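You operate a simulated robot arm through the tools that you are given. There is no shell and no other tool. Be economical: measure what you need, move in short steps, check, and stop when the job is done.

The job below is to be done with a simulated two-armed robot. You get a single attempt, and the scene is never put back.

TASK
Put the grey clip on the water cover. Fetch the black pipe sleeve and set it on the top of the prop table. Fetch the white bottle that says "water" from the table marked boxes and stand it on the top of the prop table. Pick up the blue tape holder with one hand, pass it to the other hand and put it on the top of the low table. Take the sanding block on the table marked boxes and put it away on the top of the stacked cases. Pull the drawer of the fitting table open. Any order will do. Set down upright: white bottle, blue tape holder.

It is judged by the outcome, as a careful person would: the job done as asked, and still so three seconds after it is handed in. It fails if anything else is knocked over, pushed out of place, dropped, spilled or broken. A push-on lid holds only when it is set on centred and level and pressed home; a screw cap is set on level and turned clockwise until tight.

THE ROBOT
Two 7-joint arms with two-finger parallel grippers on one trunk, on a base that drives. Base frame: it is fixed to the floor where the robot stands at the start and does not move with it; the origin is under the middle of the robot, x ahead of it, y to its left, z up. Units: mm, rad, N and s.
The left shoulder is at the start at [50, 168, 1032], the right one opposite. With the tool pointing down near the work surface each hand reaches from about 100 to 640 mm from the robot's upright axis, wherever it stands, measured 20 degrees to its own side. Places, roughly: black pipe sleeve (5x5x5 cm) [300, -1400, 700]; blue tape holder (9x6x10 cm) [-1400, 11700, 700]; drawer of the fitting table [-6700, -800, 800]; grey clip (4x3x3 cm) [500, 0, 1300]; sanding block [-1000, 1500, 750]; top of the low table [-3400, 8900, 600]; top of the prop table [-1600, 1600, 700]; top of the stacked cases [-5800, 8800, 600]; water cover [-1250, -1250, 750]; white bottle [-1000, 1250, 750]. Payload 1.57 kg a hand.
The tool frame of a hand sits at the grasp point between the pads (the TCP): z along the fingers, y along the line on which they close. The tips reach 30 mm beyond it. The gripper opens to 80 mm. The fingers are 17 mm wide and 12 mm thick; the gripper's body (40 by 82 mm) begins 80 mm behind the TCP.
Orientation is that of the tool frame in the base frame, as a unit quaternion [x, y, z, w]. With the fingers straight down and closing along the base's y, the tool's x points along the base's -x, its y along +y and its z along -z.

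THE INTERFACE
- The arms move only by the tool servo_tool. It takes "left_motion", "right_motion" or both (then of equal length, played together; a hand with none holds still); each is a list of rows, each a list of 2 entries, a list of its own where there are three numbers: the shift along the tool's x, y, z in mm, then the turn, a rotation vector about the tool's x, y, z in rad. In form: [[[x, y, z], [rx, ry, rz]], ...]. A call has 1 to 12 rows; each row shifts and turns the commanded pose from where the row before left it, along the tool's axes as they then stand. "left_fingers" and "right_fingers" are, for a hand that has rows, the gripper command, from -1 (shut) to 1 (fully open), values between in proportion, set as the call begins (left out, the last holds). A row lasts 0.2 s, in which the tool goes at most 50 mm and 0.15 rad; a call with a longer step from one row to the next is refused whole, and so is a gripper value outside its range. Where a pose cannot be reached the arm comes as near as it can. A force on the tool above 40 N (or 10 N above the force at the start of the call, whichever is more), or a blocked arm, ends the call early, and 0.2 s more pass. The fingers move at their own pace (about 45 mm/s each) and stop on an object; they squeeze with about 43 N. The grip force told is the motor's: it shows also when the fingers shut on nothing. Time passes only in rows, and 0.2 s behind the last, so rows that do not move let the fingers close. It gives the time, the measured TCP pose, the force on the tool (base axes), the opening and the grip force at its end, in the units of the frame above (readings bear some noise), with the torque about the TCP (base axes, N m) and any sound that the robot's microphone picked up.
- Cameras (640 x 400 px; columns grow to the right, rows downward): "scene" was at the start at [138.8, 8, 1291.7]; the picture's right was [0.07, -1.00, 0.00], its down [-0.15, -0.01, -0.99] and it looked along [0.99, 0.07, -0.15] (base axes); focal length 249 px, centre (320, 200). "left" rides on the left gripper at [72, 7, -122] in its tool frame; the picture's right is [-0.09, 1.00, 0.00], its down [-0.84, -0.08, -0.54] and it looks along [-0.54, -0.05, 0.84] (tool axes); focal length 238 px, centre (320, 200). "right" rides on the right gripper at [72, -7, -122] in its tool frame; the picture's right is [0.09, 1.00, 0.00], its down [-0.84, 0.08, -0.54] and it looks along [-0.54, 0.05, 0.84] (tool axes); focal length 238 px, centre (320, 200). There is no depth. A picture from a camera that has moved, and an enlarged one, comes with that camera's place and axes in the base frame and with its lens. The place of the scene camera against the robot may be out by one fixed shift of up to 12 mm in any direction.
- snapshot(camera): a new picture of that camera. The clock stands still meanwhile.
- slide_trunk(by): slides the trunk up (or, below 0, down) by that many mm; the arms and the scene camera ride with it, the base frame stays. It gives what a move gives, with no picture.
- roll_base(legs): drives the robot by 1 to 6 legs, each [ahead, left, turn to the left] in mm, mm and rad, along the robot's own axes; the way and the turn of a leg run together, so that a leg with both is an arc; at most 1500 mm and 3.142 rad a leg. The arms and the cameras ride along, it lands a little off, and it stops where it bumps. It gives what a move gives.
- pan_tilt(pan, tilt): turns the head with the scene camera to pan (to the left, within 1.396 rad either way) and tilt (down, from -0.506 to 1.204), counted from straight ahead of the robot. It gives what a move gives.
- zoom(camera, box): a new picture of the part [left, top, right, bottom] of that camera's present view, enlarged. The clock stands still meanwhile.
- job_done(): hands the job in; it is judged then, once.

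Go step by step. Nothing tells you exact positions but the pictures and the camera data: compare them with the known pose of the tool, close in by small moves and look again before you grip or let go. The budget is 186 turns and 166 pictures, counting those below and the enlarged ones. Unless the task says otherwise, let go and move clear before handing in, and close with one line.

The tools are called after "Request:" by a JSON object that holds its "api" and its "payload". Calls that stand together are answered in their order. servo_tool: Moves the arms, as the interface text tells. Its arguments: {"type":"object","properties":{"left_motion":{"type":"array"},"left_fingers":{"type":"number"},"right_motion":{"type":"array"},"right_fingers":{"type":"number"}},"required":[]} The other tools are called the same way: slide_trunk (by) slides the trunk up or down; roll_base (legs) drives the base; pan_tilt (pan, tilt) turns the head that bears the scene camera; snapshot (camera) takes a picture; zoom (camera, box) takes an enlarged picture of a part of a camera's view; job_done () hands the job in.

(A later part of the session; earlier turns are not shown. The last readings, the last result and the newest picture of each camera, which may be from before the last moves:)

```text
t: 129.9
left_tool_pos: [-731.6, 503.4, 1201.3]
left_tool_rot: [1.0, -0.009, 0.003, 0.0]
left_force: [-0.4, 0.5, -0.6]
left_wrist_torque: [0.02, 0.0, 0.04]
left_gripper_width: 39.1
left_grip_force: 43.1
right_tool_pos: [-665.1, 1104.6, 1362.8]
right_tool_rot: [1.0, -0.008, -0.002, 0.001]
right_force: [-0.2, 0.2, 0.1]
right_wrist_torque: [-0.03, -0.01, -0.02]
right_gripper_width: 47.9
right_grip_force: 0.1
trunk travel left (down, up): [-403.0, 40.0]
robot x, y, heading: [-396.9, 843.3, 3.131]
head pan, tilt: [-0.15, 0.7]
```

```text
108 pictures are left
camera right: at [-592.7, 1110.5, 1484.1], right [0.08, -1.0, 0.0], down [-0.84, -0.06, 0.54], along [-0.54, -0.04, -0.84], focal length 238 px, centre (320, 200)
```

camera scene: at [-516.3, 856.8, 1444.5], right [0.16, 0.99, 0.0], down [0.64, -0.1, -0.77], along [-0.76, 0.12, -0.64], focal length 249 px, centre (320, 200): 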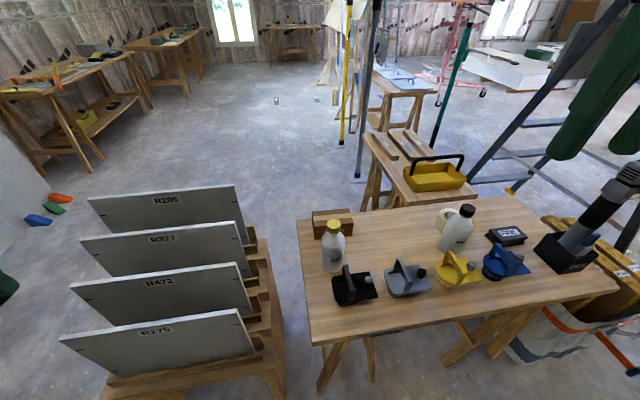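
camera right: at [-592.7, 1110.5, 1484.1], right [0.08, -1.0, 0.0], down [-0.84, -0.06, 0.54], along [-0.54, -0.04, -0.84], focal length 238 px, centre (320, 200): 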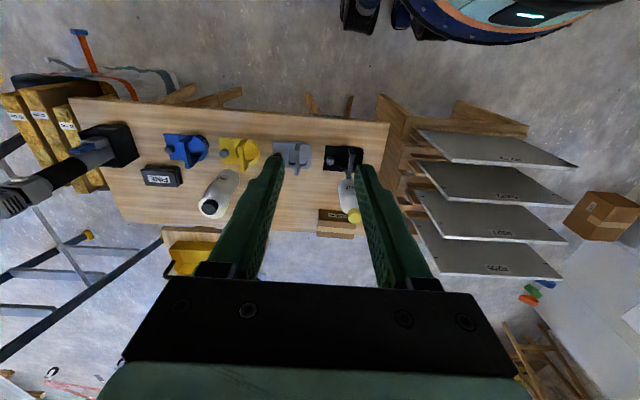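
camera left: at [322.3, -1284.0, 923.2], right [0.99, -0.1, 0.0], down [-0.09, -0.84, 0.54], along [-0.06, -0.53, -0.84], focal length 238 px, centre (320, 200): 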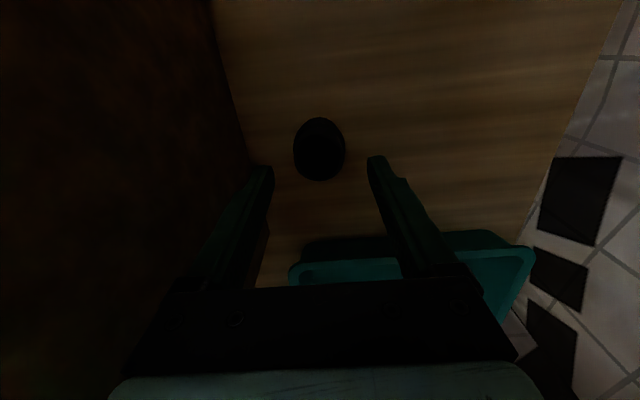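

The bottle stands at about [-992, 977] with its cap top near z 925. I bring the right hand down and out toward it.

Request:
{"api": "servo_tool", "payload": {"right_motion": [[[-10, 20, 40], [0, 0, 0]], [[-10, 20, 40], [0, 0, 0]], [[-10, 20, 40], [0, 0, 0]], [[-10, 20, 40], [0, 0, 0]], [[-20, 20, 40], [0, 0, 0]], [[-20, 20, 35], [0, 0, 0]], [[-45, 3, 0], [0, 0, 0]], [[-45, 2, 0], [0, 0, 0]], [[-45, 0, 0], [0, 0, 0]], [[-45, 0, 0], [0, 0, 0]], [[-35, 0, 0], [0, 0, 0]], [[0, 0, 0], [0, 0, 0]]], "right_fingers": 0.9}}

Request:
{"api": "snapshot", "payload": {"camera": "right"}}

Request:
{"api": "zoom", "payload": {"camera": "scene", "box": [270, 170, 430, 320]}}

```text
t: 132.5
left_tool_pos: [-730.6, 504.2, 1200.8]
left_tool_rot: [1.0, -0.008, 0.004, -0.001]
left_force: [-1.1, 0.5, -0.3]
left_wrist_torque: [0.02, 0.01, -0.02]
left_gripper_width: 38.9
left_grip_force: 42.5
right_tool_pos: [-961.9, 983.8, 1127.9]
right_tool_rot: [1.0, -0.007, -0.002, 0.001]
right_force: [-1.3, 0.3, -0.7]
right_wrist_torque: [-0.02, 0.0, 0.0]
right_gripper_width: 75.9
right_grip_force: 0.1
trunk travel left (down, up): [-403.0, 40.0]
robot x, y, heading: [-398.1, 840.2, 3.125]
head pan, tilt: [-0.15, 0.7]
```

```text
107 pictures are left
camera right: at [-889.3, 990.1, 1247.9], right [0.08, -1.0, 0.0], down [-0.84, -0.06, 0.54], along [-0.54, -0.04, -0.84], focal length 238 px, centre (320, 200)
```

right: 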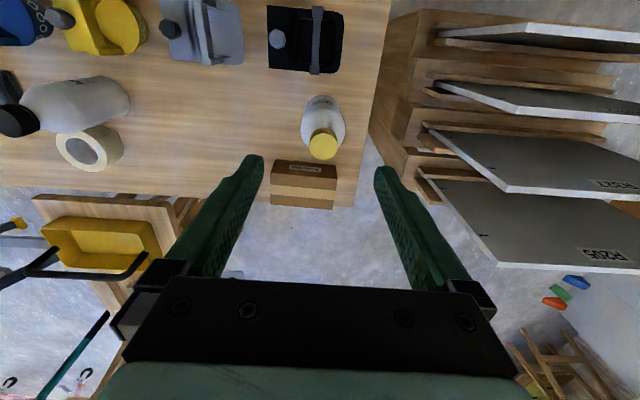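

```text
2.67 times, centred on (350, 245) of scene
camera zoom: at [-516.1, 857.1, 1444.5], right [0.16, 0.99, 0.0], down [0.64, -0.11, -0.77], along [-0.75, 0.12, -0.64], focal length 664 px, centre (240, 80)
```

zoom: 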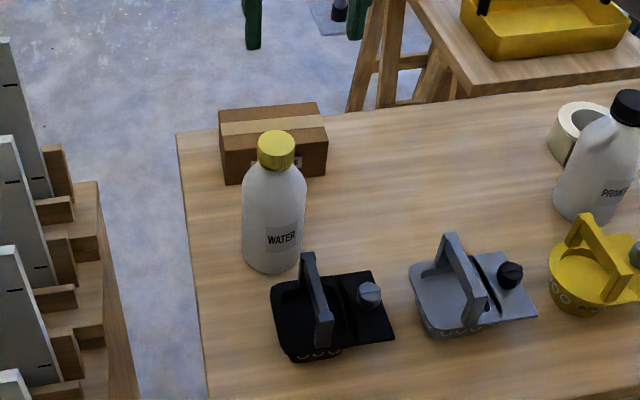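

Both views give the cap at [-1010, 977, 917], ~42 mm wide. I come over it at z 1000 and check.

Request:
{"api": "servo_tool", "payload": {"right_motion": [[[-24, 4, 20], [0, 0, 0]], [[-24, 3, 20], [0, 0, 0]], [[0, 0, 45], [0, 0, 0]], [[0, 0, 43], [0, 0, 0]], [[0, 0, 0], [0, 0, 0]]]}}

Request:
{"api": "snapshot", "payload": {"camera": "right"}}

Request:
{"api": "zoom", "payload": {"camera": "scene", "box": [270, 150, 430, 300]}}

```text
t: 133.7
left_tool_pos: [-731.4, 503.3, 1200.6]
left_tool_rot: [1.0, -0.009, 0.003, -0.001]
left_force: [0.2, -0.5, -0.9]
left_wrist_torque: [0.04, -0.02, -0.01]
left_gripper_width: 39.1
left_grip_force: 42.4
right_tool_pos: [-1009.7, 975.8, 997.9]
right_tool_rot: [1.0, -0.008, -0.001, 0.001]
right_force: [0.1, -0.2, 1.2]
right_wrist_torque: [-0.02, -0.01, -0.01]
right_gripper_width: 76.3
right_grip_force: 0.1
trunk travel left (down, up): [-403.0, 40.0]
robot x, y, heading: [-398.9, 840.4, 3.128]
head pan, tilt: [-0.15, 0.7]
```

```text
105 pictures are left
camera right: at [-937.8, 982.7, 1120.2], right [0.08, -1.0, 0.0], down [-0.84, -0.06, 0.54], along [-0.54, -0.04, -0.84], focal length 238 px, centre (320, 200)
```

right: 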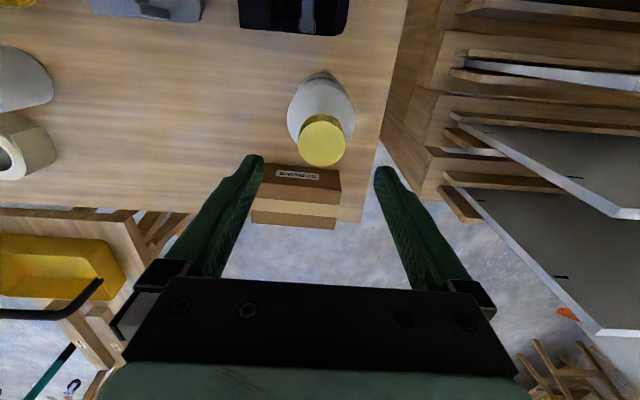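

```text
2.67 times, centred on (350, 225) of scene
camera zoom: at [-516.2, 857.1, 1444.5], right [0.16, 0.99, 0.0], down [0.64, -0.11, -0.77], along [-0.75, 0.12, -0.64], focal length 664 px, centre (240, 133)
```

zoom: 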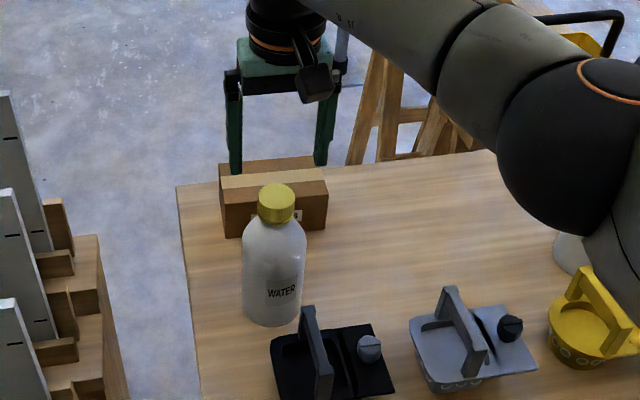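

Aligned within a few mm. I descend to z≈932 and close on the cap.

Request:
{"api": "servo_tool", "payload": {"right_motion": [[[3, 0, 25], [0, 0, 0]], [[0, 0, 25], [0, 0, 0]], [[0, 0, 16], [0, 0, 0]], [[0, 0, 0], [0, 0, 0]]]}}

Request:
{"api": "zoom", "payload": {"camera": "right", "box": [220, 80, 420, 205]}}

Request:
{"api": "zoom", "payload": {"camera": "scene", "box": [290, 170, 386, 260]}}

```text
t: 134.7
left_tool_pos: [-731.7, 503.1, 1200.5]
left_tool_rot: [1.0, -0.009, 0.004, -0.001]
left_force: [0.7, 1.5, -0.1]
left_wrist_torque: [-0.01, -0.01, 0.03]
left_gripper_width: 39.3
left_grip_force: 42.8
right_tool_pos: [-1008.0, 976.7, 932.2]
right_tool_rot: [1.0, -0.008, -0.001, 0.0]
right_force: [0.0, 0.3, 0.8]
right_wrist_torque: [-0.03, 0.0, -0.01]
right_gripper_width: 75.7
right_grip_force: 0.0
trunk travel left (down, up): [-403.0, 40.0]
robot x, y, heading: [-397.6, 841.0, 3.128]
head pan, tilt: [-0.15, 0.7]
```

```text
3.20 times, centred on (320, 142) of right
camera zoom: at [-935.3, 982.8, 1055.1], right [0.08, -1.0, 0.0], down [-0.84, -0.06, 0.54], along [-0.54, -0.04, -0.84], focal length 763 px, centre (320, 384)
```

zoom: 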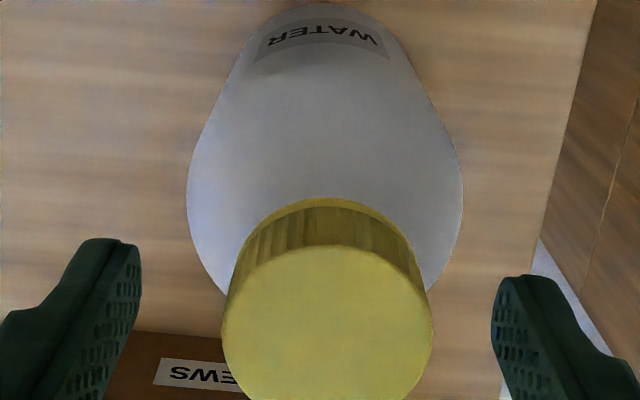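

```text
4.44 times, centred on (338, 215) of scene
camera zoom: at [-516.3, 856.9, 1444.4], right [0.16, 0.99, 0.0], down [0.64, -0.11, -0.76], along [-0.75, 0.12, -0.64], focal length 1106 px, centre (240, 133)
```

zoom: 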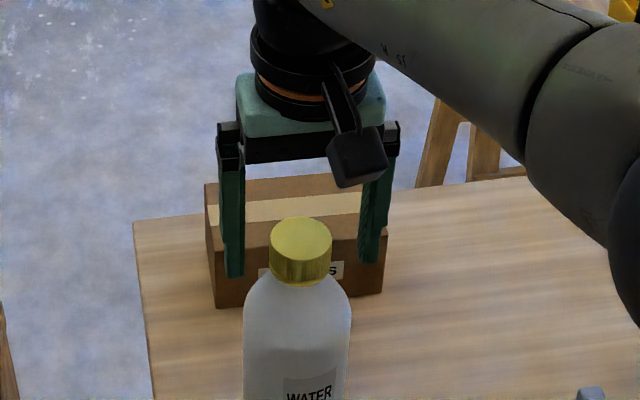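

The cap is between the fingers. I close and lift a little.

Request:
{"api": "servo_tool", "payload": {"right_motion": [[[2, 0, 2], [0, 0, 0]], [[0, 0, 0], [0, 0, 0]], [[0, 0, 0], [0, 0, 0]], [[0, 0, 0], [0, 0, 0]], [[0, 0, 0], [0, 0, 0]], [[0, 0, 0], [0, 0, 0]]], "right_fingers": -1}}

Request:
{"api": "servo_tool", "payload": {"right_motion": [[[0, 0, -10], [0, 0, 0]], [[0, 0, -20], [0, 0, 0]], [[0, 0, -20], [0, 0, 0]], [[0, 0, 0], [0, 0, 0]]]}}

Request:
{"api": "zoom", "payload": {"camera": "scene", "box": [270, 150, 430, 300]}}

```text
t: 136.1
left_tool_pos: [-731.2, 502.3, 1201.9]
left_tool_rot: [1.0, -0.009, 0.003, 0.0]
left_force: [-0.3, -0.7, 0.0]
left_wrist_torque: [-0.03, 0.03, 0.01]
left_gripper_width: 39.0
left_grip_force: 43.2
right_tool_pos: [-1007.0, 976.4, 932.9]
right_tool_rot: [1.0, -0.008, 0.0, 0.0]
right_force: [1.2, -1.8, 0.5]
right_wrist_torque: [-0.1, -0.05, 0.03]
right_gripper_width: 37.7
right_grip_force: 43.1
trunk travel left (down, up): [-403.0, 40.0]
robot x, y, heading: [-397.5, 842.8, 3.125]
head pan, tilt: [-0.15, 0.7]
```

```text
t: 137.1
left_tool_pos: [-731.8, 503.4, 1201.5]
left_tool_rot: [1.0, -0.009, 0.005, -0.001]
left_force: [0.1, -0.4, 0.0]
left_wrist_torque: [-0.02, -0.02, -0.01]
left_gripper_width: 39.1
left_grip_force: 43.3
right_tool_pos: [-1006.4, 976.0, 981.7]
right_tool_rot: [1.0, -0.008, -0.001, 0.001]
right_force: [0.3, 0.1, -4.7]
right_wrist_torque: [0.01, -0.02, -0.02]
right_gripper_width: 37.9
right_grip_force: 42.9
trunk travel left (down, up): [-403.0, 40.0]
robot x, y, heading: [-395.6, 844.6, 3.126]
head pan, tilt: [-0.15, 0.7]
```

```text
2.67 times, centred on (350, 225) of scene
camera zoom: at [-517.0, 857.0, 1444.3], right [0.16, 0.99, 0.0], down [0.64, -0.11, -0.76], along [-0.75, 0.12, -0.64], focal length 664 px, centre (240, 133)
```

zoom: 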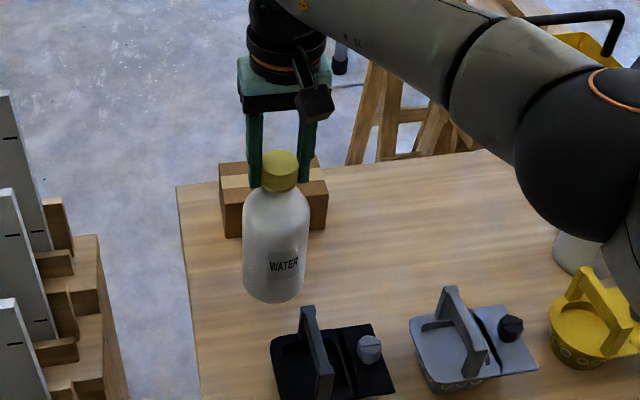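

The bottle hangs straight. I lift it higher, pull it in, and back away.

Request:
{"api": "servo_tool", "payload": {"right_motion": [[[0, 0, -30], [0, 0, 0]], [[0, 0, -30], [0, 0, 0]], [[0, 0, -30], [0, 0, 0]], [[0, 0, -30], [0, 0, 0]], [[0, 0, -30], [0, 0, 0]], [[30, 0, 0], [0, 0, 0]], [[30, 0, 0], [0, 0, 0]], [[30, 0, 0], [0, 0, 0]], [[30, -10, 0], [0, 0, 0]], [[30, -20, 0], [0, 0, 0]], [[30, -20, 0], [0, 0, 0]], [[0, 0, 0], [0, 0, 0]]]}}

Request:
{"api": "roll_base", "payload": {"legs": [[-250, 0, 0], [0, 1100, 0]]}}

Request:
{"api": "pan_tilt", "payload": {"pan": -0.3, "tilt": 0.4}}

Request:
{"api": "snapshot", "payload": {"camera": "scene"}}

```text
t: 139.7
left_tool_pos: [-732.6, 503.5, 1200.6]
left_tool_rot: [1.0, -0.009, 0.004, -0.001]
left_force: [-0.1, -0.1, 0.4]
left_wrist_torque: [-0.03, 0.01, -0.03]
left_gripper_width: 38.9
left_grip_force: 42.4
right_tool_pos: [-826.4, 1025.0, 1130.5]
right_tool_rot: [1.0, -0.007, 0.0, 0.001]
right_force: [-1.2, -0.2, -5.7]
right_wrist_torque: [-0.03, 0.0, 0.0]
right_gripper_width: 37.9
right_grip_force: 43.2
trunk travel left (down, up): [-403.0, 40.0]
robot x, y, heading: [-395.2, 842.0, 3.127]
head pan, tilt: [-0.15, 0.7]
```

```text
t: 150.9
left_tool_pos: [-516.5, -567.9, 1201.0]
left_tool_rot: [1.0, -0.022, 0.004, -0.001]
left_force: [0.0, -0.4, -0.2]
left_wrist_torque: [0.0, -0.01, 0.01]
left_gripper_width: 39.1
left_grip_force: 43.9
right_tool_pos: [-596.3, -43.9, 1130.7]
right_tool_rot: [1.0, -0.022, 0.0, 0.001]
right_force: [-0.3, -0.2, -4.5]
right_wrist_torque: [0.0, -0.01, 0.02]
right_gripper_width: 37.5
right_grip_force: 43.4
trunk travel left (down, up): [-403.0, 40.0]
robot x, y, heading: [-173.7, -239.3, 3.102]
head pan, tilt: [-0.15, 0.7]
```

```text
t: 151.7
left_tool_pos: [-515.8, -568.2, 1200.5]
left_tool_rot: [1.0, -0.022, 0.004, 0.0]
left_force: [-0.3, 1.0, 0.0]
left_wrist_torque: [0.0, 0.0, 0.02]
left_gripper_width: 39.2
left_grip_force: 42.7
right_tool_pos: [-596.2, -43.0, 1131.8]
right_tool_rot: [1.0, -0.022, -0.001, 0.001]
right_force: [0.3, -0.6, -5.1]
right_wrist_torque: [-0.01, -0.01, -0.03]
right_gripper_width: 37.8
right_grip_force: 42.9
trunk travel left (down, up): [-403.0, 40.0]
robot x, y, heading: [-171.8, -240.5, 3.099]
head pan, tilt: [-0.3, 0.4]
```

```text
100 pictures are left
camera scene: at [-294.7, -205.5, 1471.2], right [0.34, 0.94, 0.0], down [0.37, -0.13, -0.92], along [-0.87, 0.31, -0.39], focal length 249 px, centre (320, 200)
```

scene: 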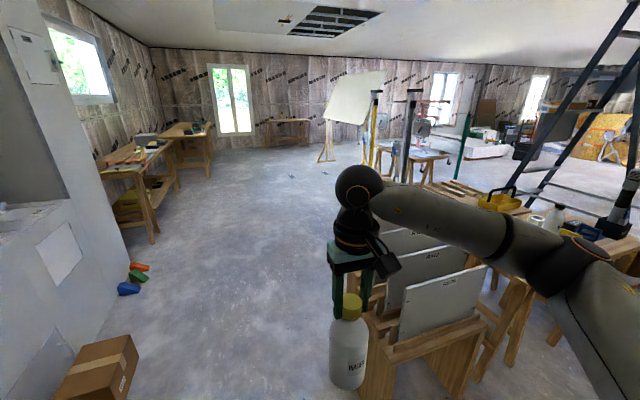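

The way west is clear. I drive round the rack to about (-1950, 500), facing the prop table (+y).

Request:
{"api": "roll_base", "payload": {"legs": [[1500, 0, 0.03], [280, 0, 0], [0, 0, -1.56], [750, 0, 0]]}}

Request:
{"api": "pan_tilt", "payload": {"pan": -0.25, "tilt": 0.5}}

Request:
{"api": "snapshot", "payload": {"camera": "scene"}}

```text
t: 168.2
left_tool_pos: [-2296.9, 862.5, 1201.8]
left_tool_rot: [-0.707, 0.707, -0.004, -0.002]
left_force: [-0.4, 0.1, -0.2]
left_wrist_torque: [0.0, 0.0, 0.0]
left_gripper_width: 39.1
left_grip_force: 43.3
right_tool_pos: [-1777.6, 965.4, 1130.6]
right_tool_rot: [0.708, -0.706, -0.002, 0.0]
right_force: [0.6, 1.0, -4.6]
right_wrist_torque: [-0.01, 0.01, 0.0]
right_gripper_width: 37.4
right_grip_force: 43.4
trunk travel left (down, up): [-403.0, 40.0]
robot x, y, heading: [-1956.1, 533.9, 1.574]
head pan, tilt: [-0.3, 0.4]
```

```text
t: 168.9
left_tool_pos: [-2297.0, 862.1, 1200.6]
left_tool_rot: [0.707, -0.707, 0.003, 0.002]
left_force: [0.1, 0.1, 0.4]
left_wrist_torque: [0.0, 0.02, 0.01]
left_gripper_width: 39.1
left_grip_force: 43.5
right_tool_pos: [-1776.7, 965.5, 1132.6]
right_tool_rot: [0.708, -0.707, -0.001, 0.0]
right_force: [0.0, -0.2, -5.3]
right_wrist_torque: [-0.04, 0.0, 0.02]
right_gripper_width: 37.8
right_grip_force: 43.2
trunk travel left (down, up): [-403.0, 40.0]
robot x, y, heading: [-1950.9, 538.4, 1.576]
head pan, tilt: [-0.25, 0.499]
```

```text
99 pictures are left
camera scene: at [-1924.2, 665.1, 1462.1], right [0.97, -0.24, 0.0], down [-0.12, -0.46, -0.88], along [0.21, 0.85, -0.48], focal length 249 px, centre (320, 200)
```

scene: 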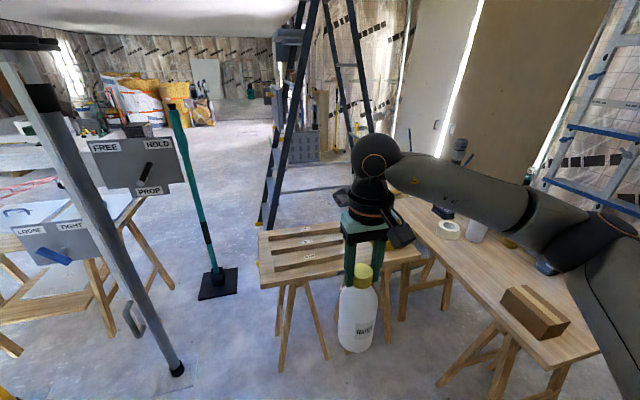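

The prop table's boards are at its west end. I move ahead and right to stand in front of it and look down.

Request:
{"api": "roll_base", "payload": {"legs": [[260, 0, 0], [0, -350, 0]]}}

Request:
{"api": "pan_tilt", "payload": {"pan": 0.0, "tilt": 0.75}}

Request:
{"api": "snapshot", "payload": {"camera": "scene"}}

Request:
{"api": "snapshot", "payload": {"camera": "left"}}

```text
t: 174.0
left_tool_pos: [-1950.1, 1124.0, 1200.4]
left_tool_rot: [0.71, -0.705, 0.003, 0.002]
left_force: [0.4, -0.8, -0.1]
left_wrist_torque: [-0.05, 0.01, 0.03]
left_gripper_width: 39.1
left_grip_force: 43.3
right_tool_pos: [-1429.3, 1229.0, 1130.5]
right_tool_rot: [0.71, -0.704, -0.001, 0.0]
right_force: [-0.1, 0.1, -4.9]
right_wrist_torque: [0.03, -0.01, 0.01]
right_gripper_width: 37.8
right_grip_force: 42.9
trunk travel left (down, up): [-403.0, 40.0]
robot x, y, heading: [-1603.7, 799.9, 1.582]
head pan, tilt: [-0.25, 0.499]
```

```text
t: 174.8
left_tool_pos: [-1950.5, 1122.3, 1201.3]
left_tool_rot: [0.709, -0.705, 0.003, 0.002]
left_force: [0.3, -0.1, 0.0]
left_wrist_torque: [-0.03, 0.04, 0.01]
left_gripper_width: 39.2
left_grip_force: 42.8
right_tool_pos: [-1429.5, 1230.4, 1131.8]
right_tool_rot: [0.709, -0.705, -0.001, 0.0]
right_force: [0.4, -0.1, -4.8]
right_wrist_torque: [-0.01, 0.0, -0.02]
right_gripper_width: 37.6
right_grip_force: 43.6
trunk travel left (down, up): [-403.0, 40.0]
robot x, y, heading: [-1603.8, 800.8, 1.579]
head pan, tilt: [0.0, 0.75]
```

```text
98 pictures are left
camera scene: at [-1599.2, 922.0, 1440.2], right [1.0, 0.01, 0.0], down [0.01, -0.68, -0.73], along [-0.01, 0.73, -0.68], focal length 249 px, centre (320, 200)
```

scene: 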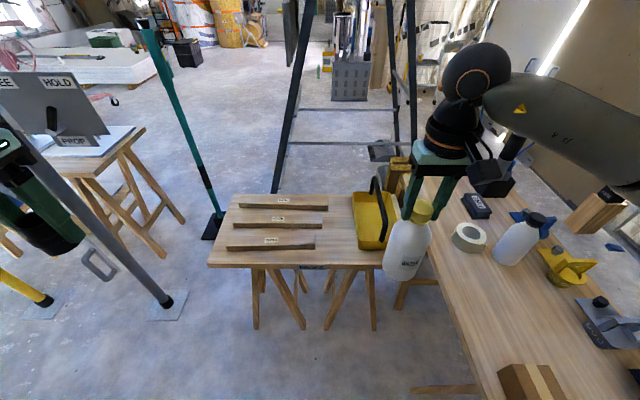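

```text
97 pictures are left
camera left: at [-1955.2, 1051.5, 1324.5], right [-1.0, 0.09, 0.0], down [0.07, 0.84, 0.54], along [0.05, 0.53, -0.84], focal length 238 px, centre (320, 200)
```

left: 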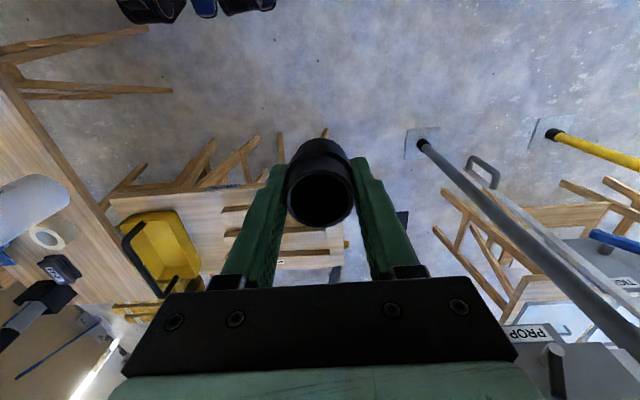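

Request:
{"api": "zoom", "payload": {"camera": "scene", "box": [190, 170, 450, 300]}}

```text
2.46 times, centred on (320, 235) of scene
camera zoom: at [-1599.2, 922.0, 1440.2], right [1.0, 0.01, 0.0], down [0.01, -0.68, -0.73], along [-0.01, 0.73, -0.68], focal length 613 px, centre (320, 114)
```

zoom: 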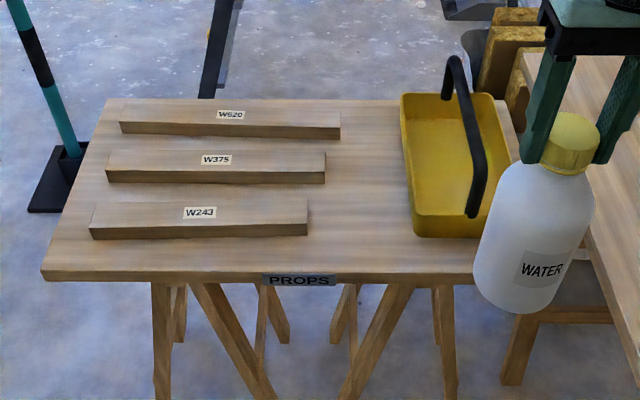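

The free strip lies between the boards and the tray, x≈-1600…-1475. I'll put the sleeve at (-1540, 1560) and later the bottle in front at (-1550, 1440). I move the bottle aside and drive closer.

Request:
{"api": "servo_tool", "payload": {"right_motion": [[[0, -30, 0], [0, 0, 0]], [[0, -30, 0], [0, 0, 0]], [[20, -30, 0], [0, 0, 0]], [[20, 0, 0], [0, 0, 0]], [[20, 0, 0], [0, 0, 0]], [[0, 0, 0], [0, 0, 0]]]}}

Request:
{"api": "roll_base", "payload": {"legs": [[225, -54, -0.01]]}}

Request:
{"api": "servo_tool", "payload": {"left_motion": [[[-10, -30, 30], [0, 0, 0]], [[-20, -30, 30], [0, 0, 0]], [[-20, -30, 30], [0, 0, 0]], [[-20, -30, 30], [0, 0, 0]], [[-20, -40, 0], [0, 0, 0]], [[-20, -40, 0], [0, 0, 0]], [[-20, -40, 0], [0, 0, 0]], [[-20, -40, 0], [0, 0, 0]], [[-20, -40, 0], [0, 0, 0]], [[-30, -20, 0], [0, 0, 0]], [[0, 0, 0], [0, 0, 0]]]}}

Request:
{"api": "snapshot", "payload": {"camera": "left"}}

Request:
{"api": "snapshot", "payload": {"camera": "scene"}}

```text
t: 176.2
left_tool_pos: [-1950.1, 1122.9, 1200.4]
left_tool_rot: [0.709, -0.706, 0.003, 0.002]
left_force: [-0.4, 0.3, -0.4]
left_wrist_torque: [0.04, -0.04, -0.01]
left_gripper_width: 39.3
left_grip_force: 42.7
right_tool_pos: [-1342.1, 1169.8, 1131.5]
right_tool_rot: [0.709, -0.705, -0.001, 0.001]
right_force: [0.5, 0.6, -4.7]
right_wrist_torque: [-0.03, -0.03, -0.02]
right_gripper_width: 37.6
right_grip_force: 43.2
trunk travel left (down, up): [-403.0, 40.0]
robot x, y, heading: [-1605.1, 800.1, 1.582]
head pan, tilt: [0.0, 0.75]
```

```text
t: 177.9
left_tool_pos: [-1894.6, 1346.7, 1200.7]
left_tool_rot: [-0.706, 0.708, -0.004, -0.002]
left_force: [0.8, -0.6, -0.4]
left_wrist_torque: [-0.03, -0.02, 0.0]
left_gripper_width: 39.3
left_grip_force: 42.5
right_tool_pos: [-1286.2, 1389.4, 1130.1]
right_tool_rot: [-0.707, 0.707, 0.0, -0.001]
right_force: [0.8, 0.2, -4.8]
right_wrist_torque: [-0.01, -0.02, -0.02]
right_gripper_width: 37.3
right_grip_force: 42.9
trunk travel left (down, up): [-403.0, 40.0]
robot x, y, heading: [-1551.7, 1023.5, 1.572]
head pan, tilt: [0.0, 0.75]
```

```text
t: 180.3
left_tool_pos: [-1554.6, 1544.8, 1083.0]
left_tool_rot: [-0.705, 0.709, -0.003, -0.002]
left_force: [0.5, 0.0, 1.1]
left_wrist_torque: [0.01, -0.02, -0.01]
left_gripper_width: 39.3
left_grip_force: 43.3
right_tool_pos: [-1285.9, 1389.7, 1131.1]
right_tool_rot: [-0.707, 0.707, 0.001, 0.0]
right_force: [-1.5, -0.7, -4.4]
right_wrist_torque: [-0.04, -0.03, 0.02]
right_gripper_width: 37.5
right_grip_force: 42.5
trunk travel left (down, up): [-403.0, 40.0]
robot x, y, heading: [-1551.6, 1020.8, 1.566]
head pan, tilt: [0.0, 0.75]
```

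```text
95 pictures are left
camera left: at [-1559.8, 1473.0, 1205.7], right [-1.0, 0.1, 0.0], down [0.08, 0.84, 0.54], along [0.05, 0.53, -0.84], focal length 238 px, centre (320, 200)
```

left: 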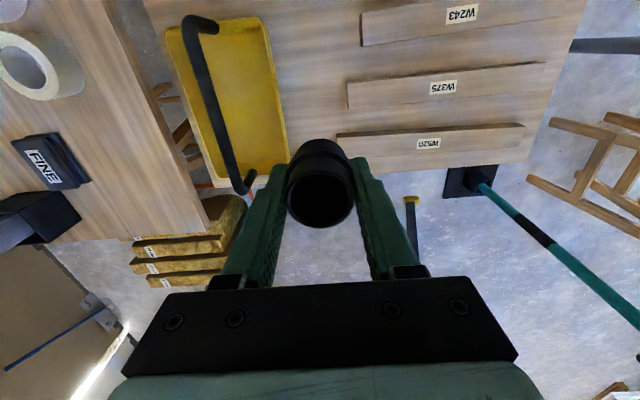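

```text
94 pictures are left
camera scene: at [-1546.1, 1142.9, 1440.2], right [1.0, 0.0, 0.0], down [0.0, -0.68, -0.73], along [0.0, 0.73, -0.68], focal length 249 px, centre (320, 200)
```

scene: 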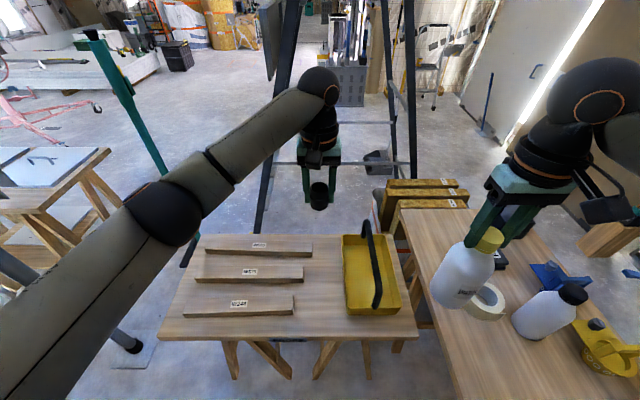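

I shift to (-1542, 1555) and descend toward the table.

Request:
{"api": "servo_tool", "payload": {"left_motion": [[[-5, -6, 30], [0, 0, 0]], [[-5, -6, 40], [0, 0, 0]], [[0, 0, 45], [0, 0, 0]], [[0, 0, 45], [0, 0, 0]], [[0, 0, 45], [0, 0, 0]], [[0, 0, 45], [0, 0, 0]], [[0, 0, 40], [0, 0, 0]], [[0, 0, 15], [0, 0, 0]], [[0, 0, 0], [0, 0, 0]]]}}

Request:
{"api": "snapshot", "payload": {"camera": "left"}}

Request:
{"api": "zoom", "payload": {"camera": "scene", "box": [180, 200, 440, 362]}}

```text
t: 182.3
left_tool_pos: [-1545.4, 1541.2, 786.5]
left_tool_rot: [-0.706, 0.709, -0.003, -0.001]
left_force: [-0.3, -0.1, 0.5]
left_wrist_torque: [-0.01, -0.01, 0.03]
left_gripper_width: 38.8
left_grip_force: 43.0
left hand out of reach, approached as far as the arm can: row 7, 8
right_tool_pos: [-1285.4, 1389.3, 1130.4]
right_tool_rot: [-0.707, 0.708, 0.001, 0.0]
right_force: [0.6, 0.3, -4.9]
right_wrist_torque: [-0.04, 0.04, -0.01]
right_gripper_width: 37.4
right_grip_force: 43.0
trunk travel left (down, up): [-403.0, 40.0]
robot x, y, heading: [-1554.8, 1018.6, 1.567]
head pan, tilt: [0.0, 0.75]
```

```text
93 pictures are left
camera left: at [-1551.8, 1469.7, 910.4], right [-1.0, 0.1, 0.0], down [0.08, 0.84, 0.54], along [0.05, 0.53, -0.84], focal length 238 px, centre (320, 200)
```

left: 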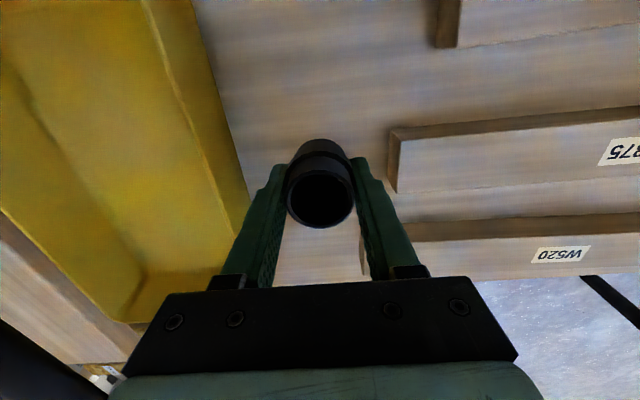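

```text
2.46 times, centred on (310, 281) of scene
camera zoom: at [-1545.9, 1143.0, 1440.1], right [1.0, 0.0, 0.0], down [0.0, -0.68, -0.73], along [0.0, 0.73, -0.68], focal length 613 px, centre (345, 1)
```

zoom: 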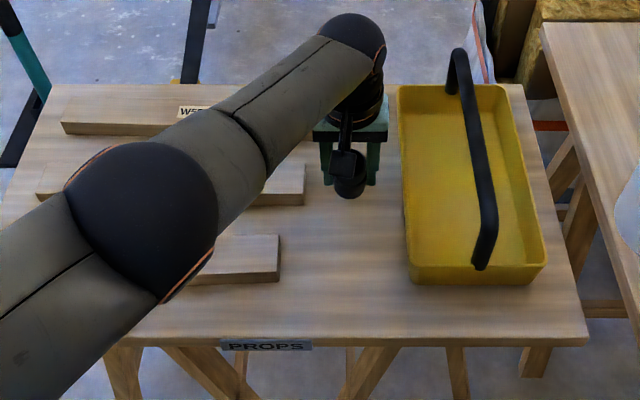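

The arm runs out of reach downward, so I lower the trunk the remaining way, gently.

Request:
{"api": "slide_trunk", "payload": {"by": -42}}

Request:
{"api": "zoom", "payload": {"camera": "left", "box": [200, 80, 440, 230]}}

```text
t: 183.0
left_tool_pos: [-1546.3, 1541.8, 758.1]
left_tool_rot: [-0.705, 0.71, -0.003, -0.004]
left_force: [-2.7, -7.1, 14.1]
left_wrist_torque: [-0.15, 0.06, -0.04]
left_gripper_width: 39.1
left_grip_force: 42.6
right_tool_pos: [-1285.5, 1388.4, 1094.9]
right_tool_rot: [-0.707, 0.707, 0.001, 0.001]
right_force: [0.1, 0.5, -4.5]
right_wrist_torque: [-0.04, 0.03, -0.02]
right_gripper_width: 37.8
right_grip_force: 43.1
trunk travel left (down, up): [-368.0, 75.0]
robot x, y, heading: [-1555.2, 1015.7, 1.568]
head pan, tilt: [0.0, 0.75]
stopped: the force on the tool passed its limit at 50 N (the readings are from after the stop); the commanded pose is now the measured one
```

```text
2.67 times, centred on (320, 155) of left
camera zoom: at [-1551.0, 1471.0, 882.0], right [-1.0, 0.1, 0.0], down [0.08, 0.84, 0.53], along [0.05, 0.53, -0.85], focal length 636 px, centre (320, 320)
```

zoom: 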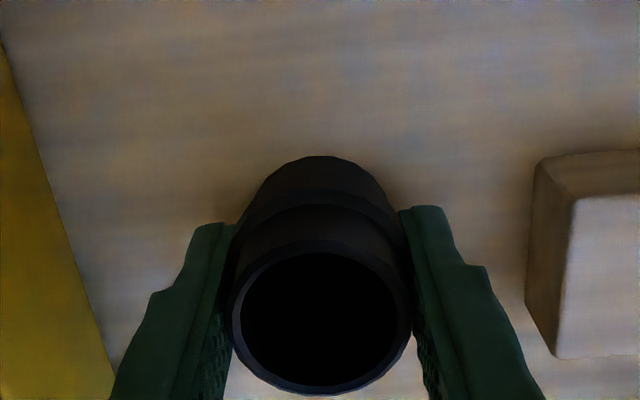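

Contact; the sleeve stands on the table. I open and lift away.

Request:
{"api": "servo_tool", "payload": {"left_motion": [[[0, 0, -2], [0, 0, 0]], [[0, 0, 0], [0, 0, 0]], [[0, 0, 0], [0, 0, 0]], [[0, 0, -10], [0, 0, 0]], [[0, 0, -30], [0, 0, 0]], [[0, 0, -40], [0, 0, 0]], [[0, 0, -40], [0, 0, 0]], [[0, 0, -40], [0, 0, 0]], [[0, 0, -40], [0, 0, 0]], [[0, 0, -40], [0, 0, 0]], [[0, 0, -40], [0, 0, 0]], [[0, 0, 0], [0, 0, 0]]], "left_fingers": 0.35}}

Request:
{"api": "snapshot", "payload": {"camera": "left"}}

```text
t: 185.6
left_tool_pos: [-1546.4, 1545.3, 1040.0]
left_tool_rot: [-0.705, 0.709, -0.003, -0.004]
left_force: [0.5, -0.4, -0.3]
left_wrist_torque: [-0.02, -0.03, 0.01]
left_gripper_width: 54.1
left_grip_force: 0.1
right_tool_pos: [-1285.3, 1389.9, 1095.2]
right_tool_rot: [-0.707, 0.707, 0.001, -0.001]
right_force: [0.0, 0.1, -4.7]
right_wrist_torque: [-0.02, -0.02, -0.01]
right_gripper_width: 37.5
right_grip_force: 42.9
trunk travel left (down, up): [-368.0, 75.0]
robot x, y, heading: [-1552.2, 1019.5, 1.573]
head pan, tilt: [0.0, 0.75]
```

```text
90 pictures are left
camera left: at [-1551.8, 1474.0, 1163.8], right [-1.0, 0.1, 0.0], down [0.08, 0.84, 0.53], along [0.05, 0.53, -0.85], focal length 238 px, centre (320, 200)
```

left: 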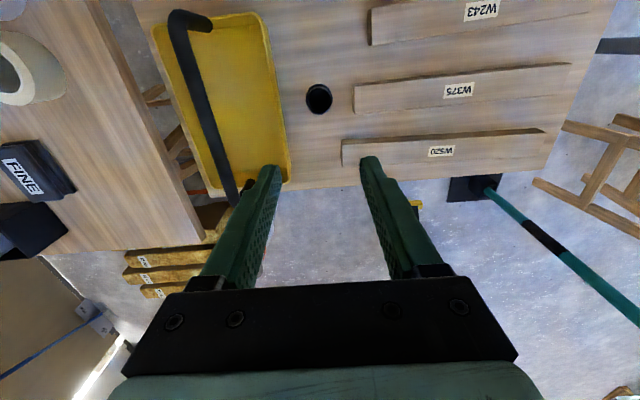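

The sleeve stands by itself. I move the left hand out, and carry the bottle high over to (-1550, 1440).

Request:
{"api": "servo_tool", "payload": {"left_motion": [[[20, 30, 0], [0, 0, 0]], [[20, 40, 0], [0, 0, 0]], [[20, 40, 0], [0, 0, 0]], [[20, 40, 0], [0, 0, 0]], [[20, 40, 0], [0, 0, 0]], [[20, 40, 0], [0, 0, 0]], [[20, 40, 0], [0, 0, 0]], [[20, 40, 0], [0, 0, 0]], [[20, 30, 0], [0, 0, 0]], [[20, 0, 0], [0, 0, 0]]], "right_motion": [[[0, 0, -30], [0, 0, 0]], [[0, 0, -30], [0, 0, 0]], [[0, 0, -10], [0, 0, 0]], [[0, 30, 0], [0, 0, 0]], [[0, 40, 0], [0, 0, 0]], [[0, 40, 0], [0, 0, 0]], [[0, 40, 0], [0, 0, 0]], [[0, 40, 0], [0, 0, 0]], [[0, 40, 0], [0, 0, 0]], [[0, 30, 0], [0, 0, 0]]]}}

Request:
{"api": "servo_tool", "payload": {"right_motion": [[[-20, 2, 0], [0, 0, 0]], [[-20, 3, 0], [0, 0, 0]], [[0, 0, 40], [0, 0, 0]], [[0, 0, 40], [0, 0, 0]], [[0, 0, 30], [0, 0, 0]], [[0, 0, 0], [0, 0, 0]]]}}

Request:
{"api": "snapshot", "payload": {"camera": "scene"}}

Request:
{"api": "snapshot", "payload": {"camera": "right"}}

```text
t: 187.8
left_tool_pos: [-1885.9, 1346.3, 1042.4]
left_tool_rot: [-0.705, 0.709, -0.003, -0.003]
left_force: [0.1, -0.1, -0.2]
left_wrist_torque: [0.02, -0.02, 0.03]
left_gripper_width: 54.0
left_grip_force: 0.1
right_tool_pos: [-1545.2, 1389.8, 1167.9]
right_tool_rot: [-0.706, 0.708, 0.0, 0.0]
right_force: [-0.4, -0.4, -4.3]
right_wrist_torque: [-0.02, -0.02, 0.01]
right_gripper_width: 37.6
right_grip_force: 42.7
trunk travel left (down, up): [-368.0, 75.0]
robot x, y, heading: [-1553.0, 1022.2, 1.572]
head pan, tilt: [0.0, 0.75]
```

```text
t: 189.2
left_tool_pos: [-1885.3, 1346.2, 1043.2]
left_tool_rot: [-0.705, 0.709, -0.003, -0.003]
left_force: [-0.2, 0.2, -0.6]
left_wrist_torque: [0.03, -0.01, 0.0]
left_gripper_width: 54.1
left_grip_force: 0.1
right_tool_pos: [-1551.0, 1430.1, 1056.3]
right_tool_rot: [-0.707, 0.708, 0.002, 0.0]
right_force: [0.1, -0.2, -3.9]
right_wrist_torque: [0.03, -0.01, -0.02]
right_gripper_width: 37.7
right_grip_force: 42.3
trunk travel left (down, up): [-368.0, 75.0]
robot x, y, heading: [-1549.7, 1017.5, 1.573]
head pan, tilt: [0.0, 0.75]
```

```text
89 pictures are left
camera scene: at [-1546.1, 1143.0, 1405.1], right [1.0, 0.0, 0.0], down [0.0, -0.68, -0.73], along [0.0, 0.73, -0.68], focal length 249 px, centre (320, 200)
```

scene: 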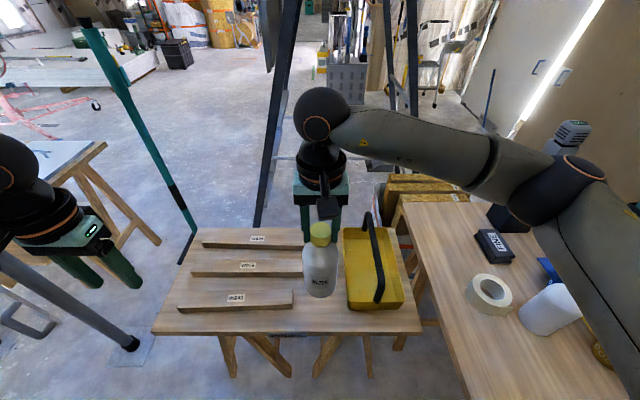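

```text
88 pictures are left
camera right: at [-1543.8, 1358.1, 1177.6], right [-1.0, -0.09, 0.0], down [-0.08, 0.84, 0.54], along [-0.05, 0.54, -0.84], focal length 238 px, centre (320, 200)
```

right: 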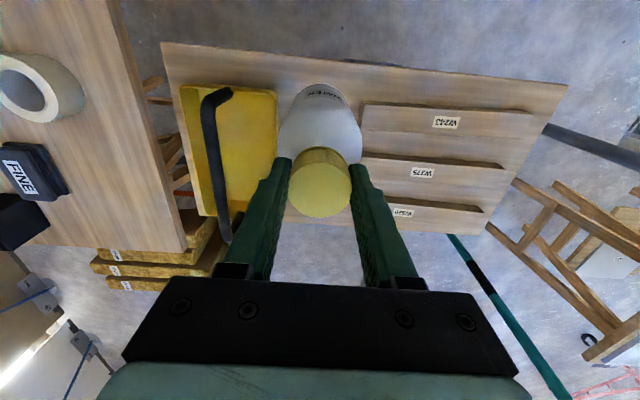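

I shift 28 mm further in (bottle to y≈1458), then lower toward the table.

Request:
{"api": "servo_tool", "payload": {"right_motion": [[[-14, 0, 10], [0, 0, 0]], [[-14, 0, 20], [0, 0, 0]], [[0, 0, 25], [0, 0, 0]], [[0, 0, 20], [0, 0, 0]], [[0, 0, 10], [0, 0, 0]], [[0, 0, 0], [0, 0, 0]]]}}

Request:
{"api": "zoom", "payload": {"camera": "scene", "box": [240, 200, 440, 350]}}

Request:
{"api": "snapshot", "payload": {"camera": "right"}}

```text
t: 190.6
left_tool_pos: [-1885.6, 1347.7, 1043.1]
left_tool_rot: [-0.705, 0.709, -0.002, -0.003]
left_force: [0.9, -0.4, 0.2]
left_wrist_torque: [0.02, 0.01, -0.02]
left_gripper_width: 54.4
left_grip_force: 0.0
right_tool_pos: [-1552.3, 1457.5, 970.7]
right_tool_rot: [-0.707, 0.708, 0.001, 0.0]
right_force: [0.5, 0.3, -4.9]
right_wrist_torque: [-0.01, -0.01, 0.01]
right_gripper_width: 37.8
right_grip_force: 43.0
trunk travel left (down, up): [-368.0, 75.0]
robot x, y, heading: [-1554.9, 1019.0, 1.573]
head pan, tilt: [0.0, 0.75]
```

```text
2.67 times, centred on (340, 275) of scene
camera zoom: at [-1546.1, 1143.1, 1405.0], right [1.0, 0.0, 0.0], down [0.0, -0.68, -0.73], along [0.0, 0.73, -0.68], focal length 664 px, centre (267, 0)
```

zoom: 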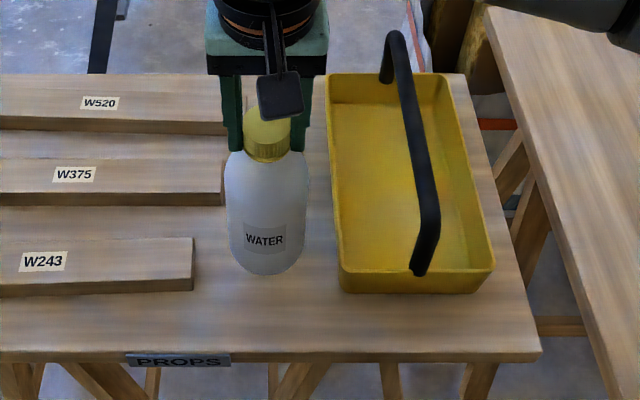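

```text
86 pictures are left
camera right: at [-1545.3, 1386.2, 1091.3], right [-1.0, -0.09, 0.0], down [-0.08, 0.84, 0.54], along [-0.05, 0.54, -0.84], focal length 238 px, centre (320, 200)
```

right: 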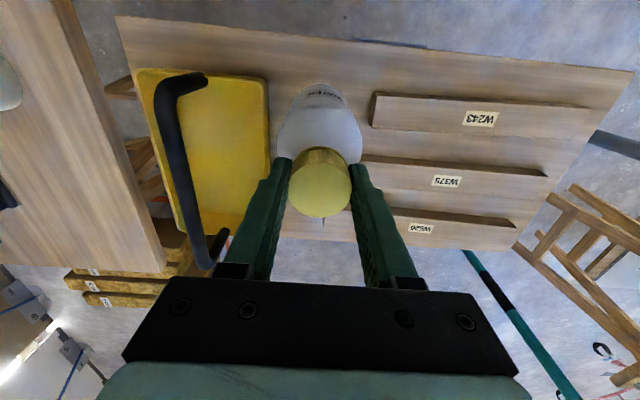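

Request:
{"api": "servo_tool", "payload": {"right_motion": [[[0, 0, 6], [0, 0, 0]], [[0, 0, 5], [0, 0, 0]], [[0, 0, 3], [0, 0, 0]], [[0, 0, 2], [0, 0, 0]], [[0, 0, 0], [0, 0, 0]]]}}

Request:
{"api": "servo_tool", "payload": {"right_motion": [[[0, 0, 2], [0, 0, 0]], [[0, 0, 2], [0, 0, 0]], [[0, 0, 2], [0, 0, 0]], [[0, 0, 0], [0, 0, 0]]]}}

```text
t: 191.8
left_tool_pos: [-1885.5, 1345.9, 1043.4]
left_tool_rot: [-0.705, 0.709, -0.003, -0.004]
left_force: [-0.3, 0.3, 0.4]
left_wrist_torque: [0.03, 0.02, -0.01]
left_gripper_width: 54.0
left_grip_force: 0.0
right_tool_pos: [-1552.4, 1458.0, 955.5]
right_tool_rot: [-0.707, 0.708, 0.001, -0.001]
right_force: [0.0, -0.1, -3.9]
right_wrist_torque: [0.03, 0.0, 0.0]
right_gripper_width: 37.7
right_grip_force: 43.3
trunk travel left (down, up): [-368.0, 75.0]
robot x, y, heading: [-1550.9, 1021.3, 1.568]
head pan, tilt: [0.0, 0.75]
```

```text
t: 192.8
left_tool_pos: [-1887.1, 1345.7, 1043.1]
left_tool_rot: [-0.705, 0.709, -0.003, -0.004]
left_force: [-0.3, 0.8, -0.6]
left_wrist_torque: [0.0, 0.02, -0.01]
left_gripper_width: 53.8
left_grip_force: 0.1
right_tool_pos: [-1550.6, 1458.2, 947.8]
right_tool_rot: [-0.707, 0.707, 0.001, -0.001]
right_force: [-0.3, 0.2, -3.5]
right_wrist_torque: [-0.02, -0.01, 0.04]
right_gripper_width: 37.4
right_grip_force: 42.4
trunk travel left (down, up): [-368.0, 75.0]
robot x, y, heading: [-1550.9, 1018.2, 1.573]
head pan, tilt: [0.0, 0.75]
```

Request:
{"api": "servo_tool", "payload": {"right_motion": [[[0, 0, 2], [0, 0, 0]], [[0, 0, 2], [0, 0, 0]], [[0, 0, 2], [0, 0, 0]], [[0, 0, 2], [0, 0, 0]], [[0, 0, 0], [0, 0, 0]]]}}

Request:
{"api": "zoom", "payload": {"camera": "scene", "box": [240, 200, 440, 350]}}

```text
t: 194.0
left_tool_pos: [-1887.0, 1346.8, 1042.9]
left_tool_rot: [-0.706, 0.708, -0.004, -0.003]
left_force: [0.2, -0.6, -0.1]
left_wrist_torque: [-0.02, -0.02, 0.01]
left_gripper_width: 54.0
left_grip_force: 0.0
right_tool_pos: [-1550.8, 1456.6, 941.1]
right_tool_rot: [-0.707, 0.707, 0.001, -0.001]
right_force: [1.1, -0.1, -5.4]
right_wrist_torque: [0.01, 0.0, 0.0]
right_gripper_width: 37.5
right_grip_force: 43.4
trunk travel left (down, up): [-368.0, 75.0]
robot x, y, heading: [-1548.4, 1016.5, 1.573]
head pan, tilt: [0.0, 0.75]
```

```text
2.67 times, centred on (340, 275) of scene
camera zoom: at [-1546.1, 1143.1, 1405.0], right [1.0, 0.0, 0.0], down [0.0, -0.68, -0.73], along [0.0, 0.73, -0.68], focal length 664 px, centre (267, 0)
```

zoom: 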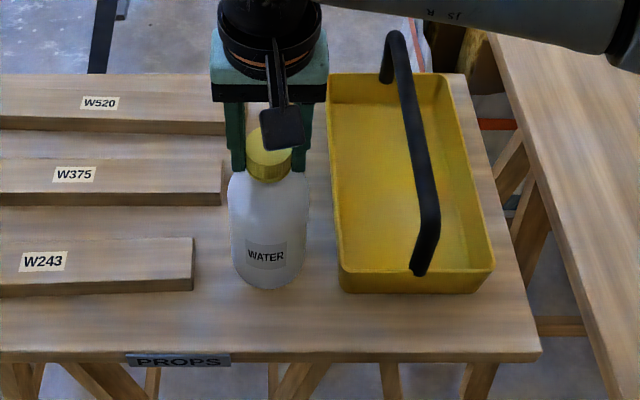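

Still hanging free. I go on lowering in small steps until it touches.

Request:
{"api": "servo_tool", "payload": {"right_motion": [[[0, 0, 3], [0, 0, 0]], [[0, 0, 3], [0, 0, 0]], [[0, 0, 3], [0, 0, 0]], [[0, 0, 2], [0, 0, 0]], [[0, 0, 0], [0, 0, 0]]]}}

Request:
{"api": "servo_tool", "payload": {"right_motion": [[[0, 0, 2], [0, 0, 0]], [[0, 0, 2], [0, 0, 0]], [[0, 0, 2], [0, 0, 0]], [[0, 0, 2], [0, 0, 0]], [[0, 0, 0], [0, 0, 0]]]}}

```text
t: 195.2
left_tool_pos: [-1885.8, 1346.2, 1043.0]
left_tool_rot: [-0.705, 0.709, -0.003, -0.002]
left_force: [-0.2, 1.0, -0.1]
left_wrist_torque: [-0.01, -0.01, -0.03]
left_gripper_width: 54.3
left_grip_force: 0.1
right_tool_pos: [-1551.2, 1457.9, 928.4]
right_tool_rot: [-0.706, 0.708, 0.001, -0.001]
right_force: [0.2, 0.3, -4.9]
right_wrist_torque: [-0.01, 0.01, -0.04]
right_gripper_width: 37.9
right_grip_force: 43.6
trunk travel left (down, up): [-368.0, 75.0]
robot x, y, heading: [-1553.2, 1022.2, 1.572]
head pan, tilt: [0.0, 0.75]
```

```text
t: 196.4
left_tool_pos: [-1886.0, 1346.9, 1041.9]
left_tool_rot: [-0.705, 0.71, -0.003, -0.003]
left_force: [0.2, -0.4, 0.0]
left_wrist_torque: [0.03, -0.03, -0.01]
left_gripper_width: 54.1
left_grip_force: 0.0
right_tool_pos: [-1550.8, 1458.6, 922.4]
right_tool_rot: [-0.706, 0.708, 0.0, -0.001]
right_force: [0.9, -0.1, -5.2]
right_wrist_torque: [-0.01, -0.04, 0.0]
right_gripper_width: 37.9
right_grip_force: 43.1
trunk travel left (down, up): [-368.0, 75.0]
robot x, y, heading: [-1551.3, 1019.9, 1.567]
head pan, tilt: [0.0, 0.75]
```

Request:
{"api": "servo_tool", "payload": {"right_motion": [[[0, 0, 3], [0, 0, 0]], [[0, 0, 3], [0, 0, 0]], [[0, 0, 3], [0, 0, 0]], [[0, 0, 0], [0, 0, 0]]]}}

Request:
{"api": "zoom", "payload": {"camera": "scene", "box": [240, 200, 440, 350]}}

```text
t: 197.4
left_tool_pos: [-1885.6, 1346.4, 1043.6]
left_tool_rot: [-0.706, 0.708, -0.004, -0.004]
left_force: [-0.9, -1.1, -0.8]
left_wrist_torque: [0.03, -0.03, 0.0]
left_gripper_width: 54.0
left_grip_force: 0.0
right_tool_pos: [-1551.2, 1458.4, 913.8]
right_tool_rot: [-0.707, 0.708, 0.002, 0.0]
right_force: [0.3, -1.5, 3.9]
right_wrist_torque: [-0.06, -0.09, -0.01]
right_gripper_width: 37.5
right_grip_force: 43.3
trunk travel left (down, up): [-368.0, 75.0]
robot x, y, heading: [-1551.9, 1020.1, 1.573]
head pan, tilt: [0.0, 0.75]
```

```text
2.67 times, centred on (340, 275) of scene
camera zoom: at [-1546.0, 1142.2, 1405.2], right [1.0, 0.0, 0.0], down [0.0, -0.68, -0.73], along [0.0, 0.73, -0.68], focal length 664 px, centre (267, 0)
```

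zoom: 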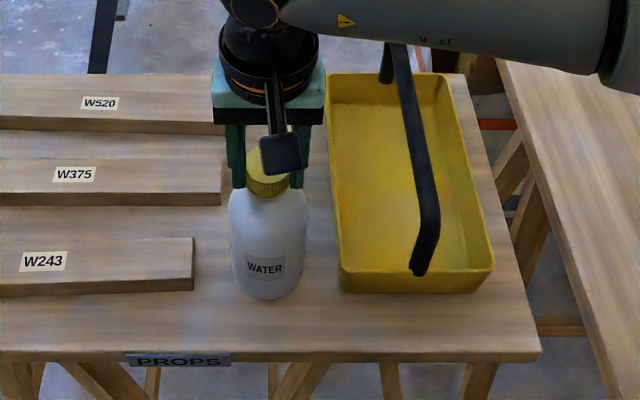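

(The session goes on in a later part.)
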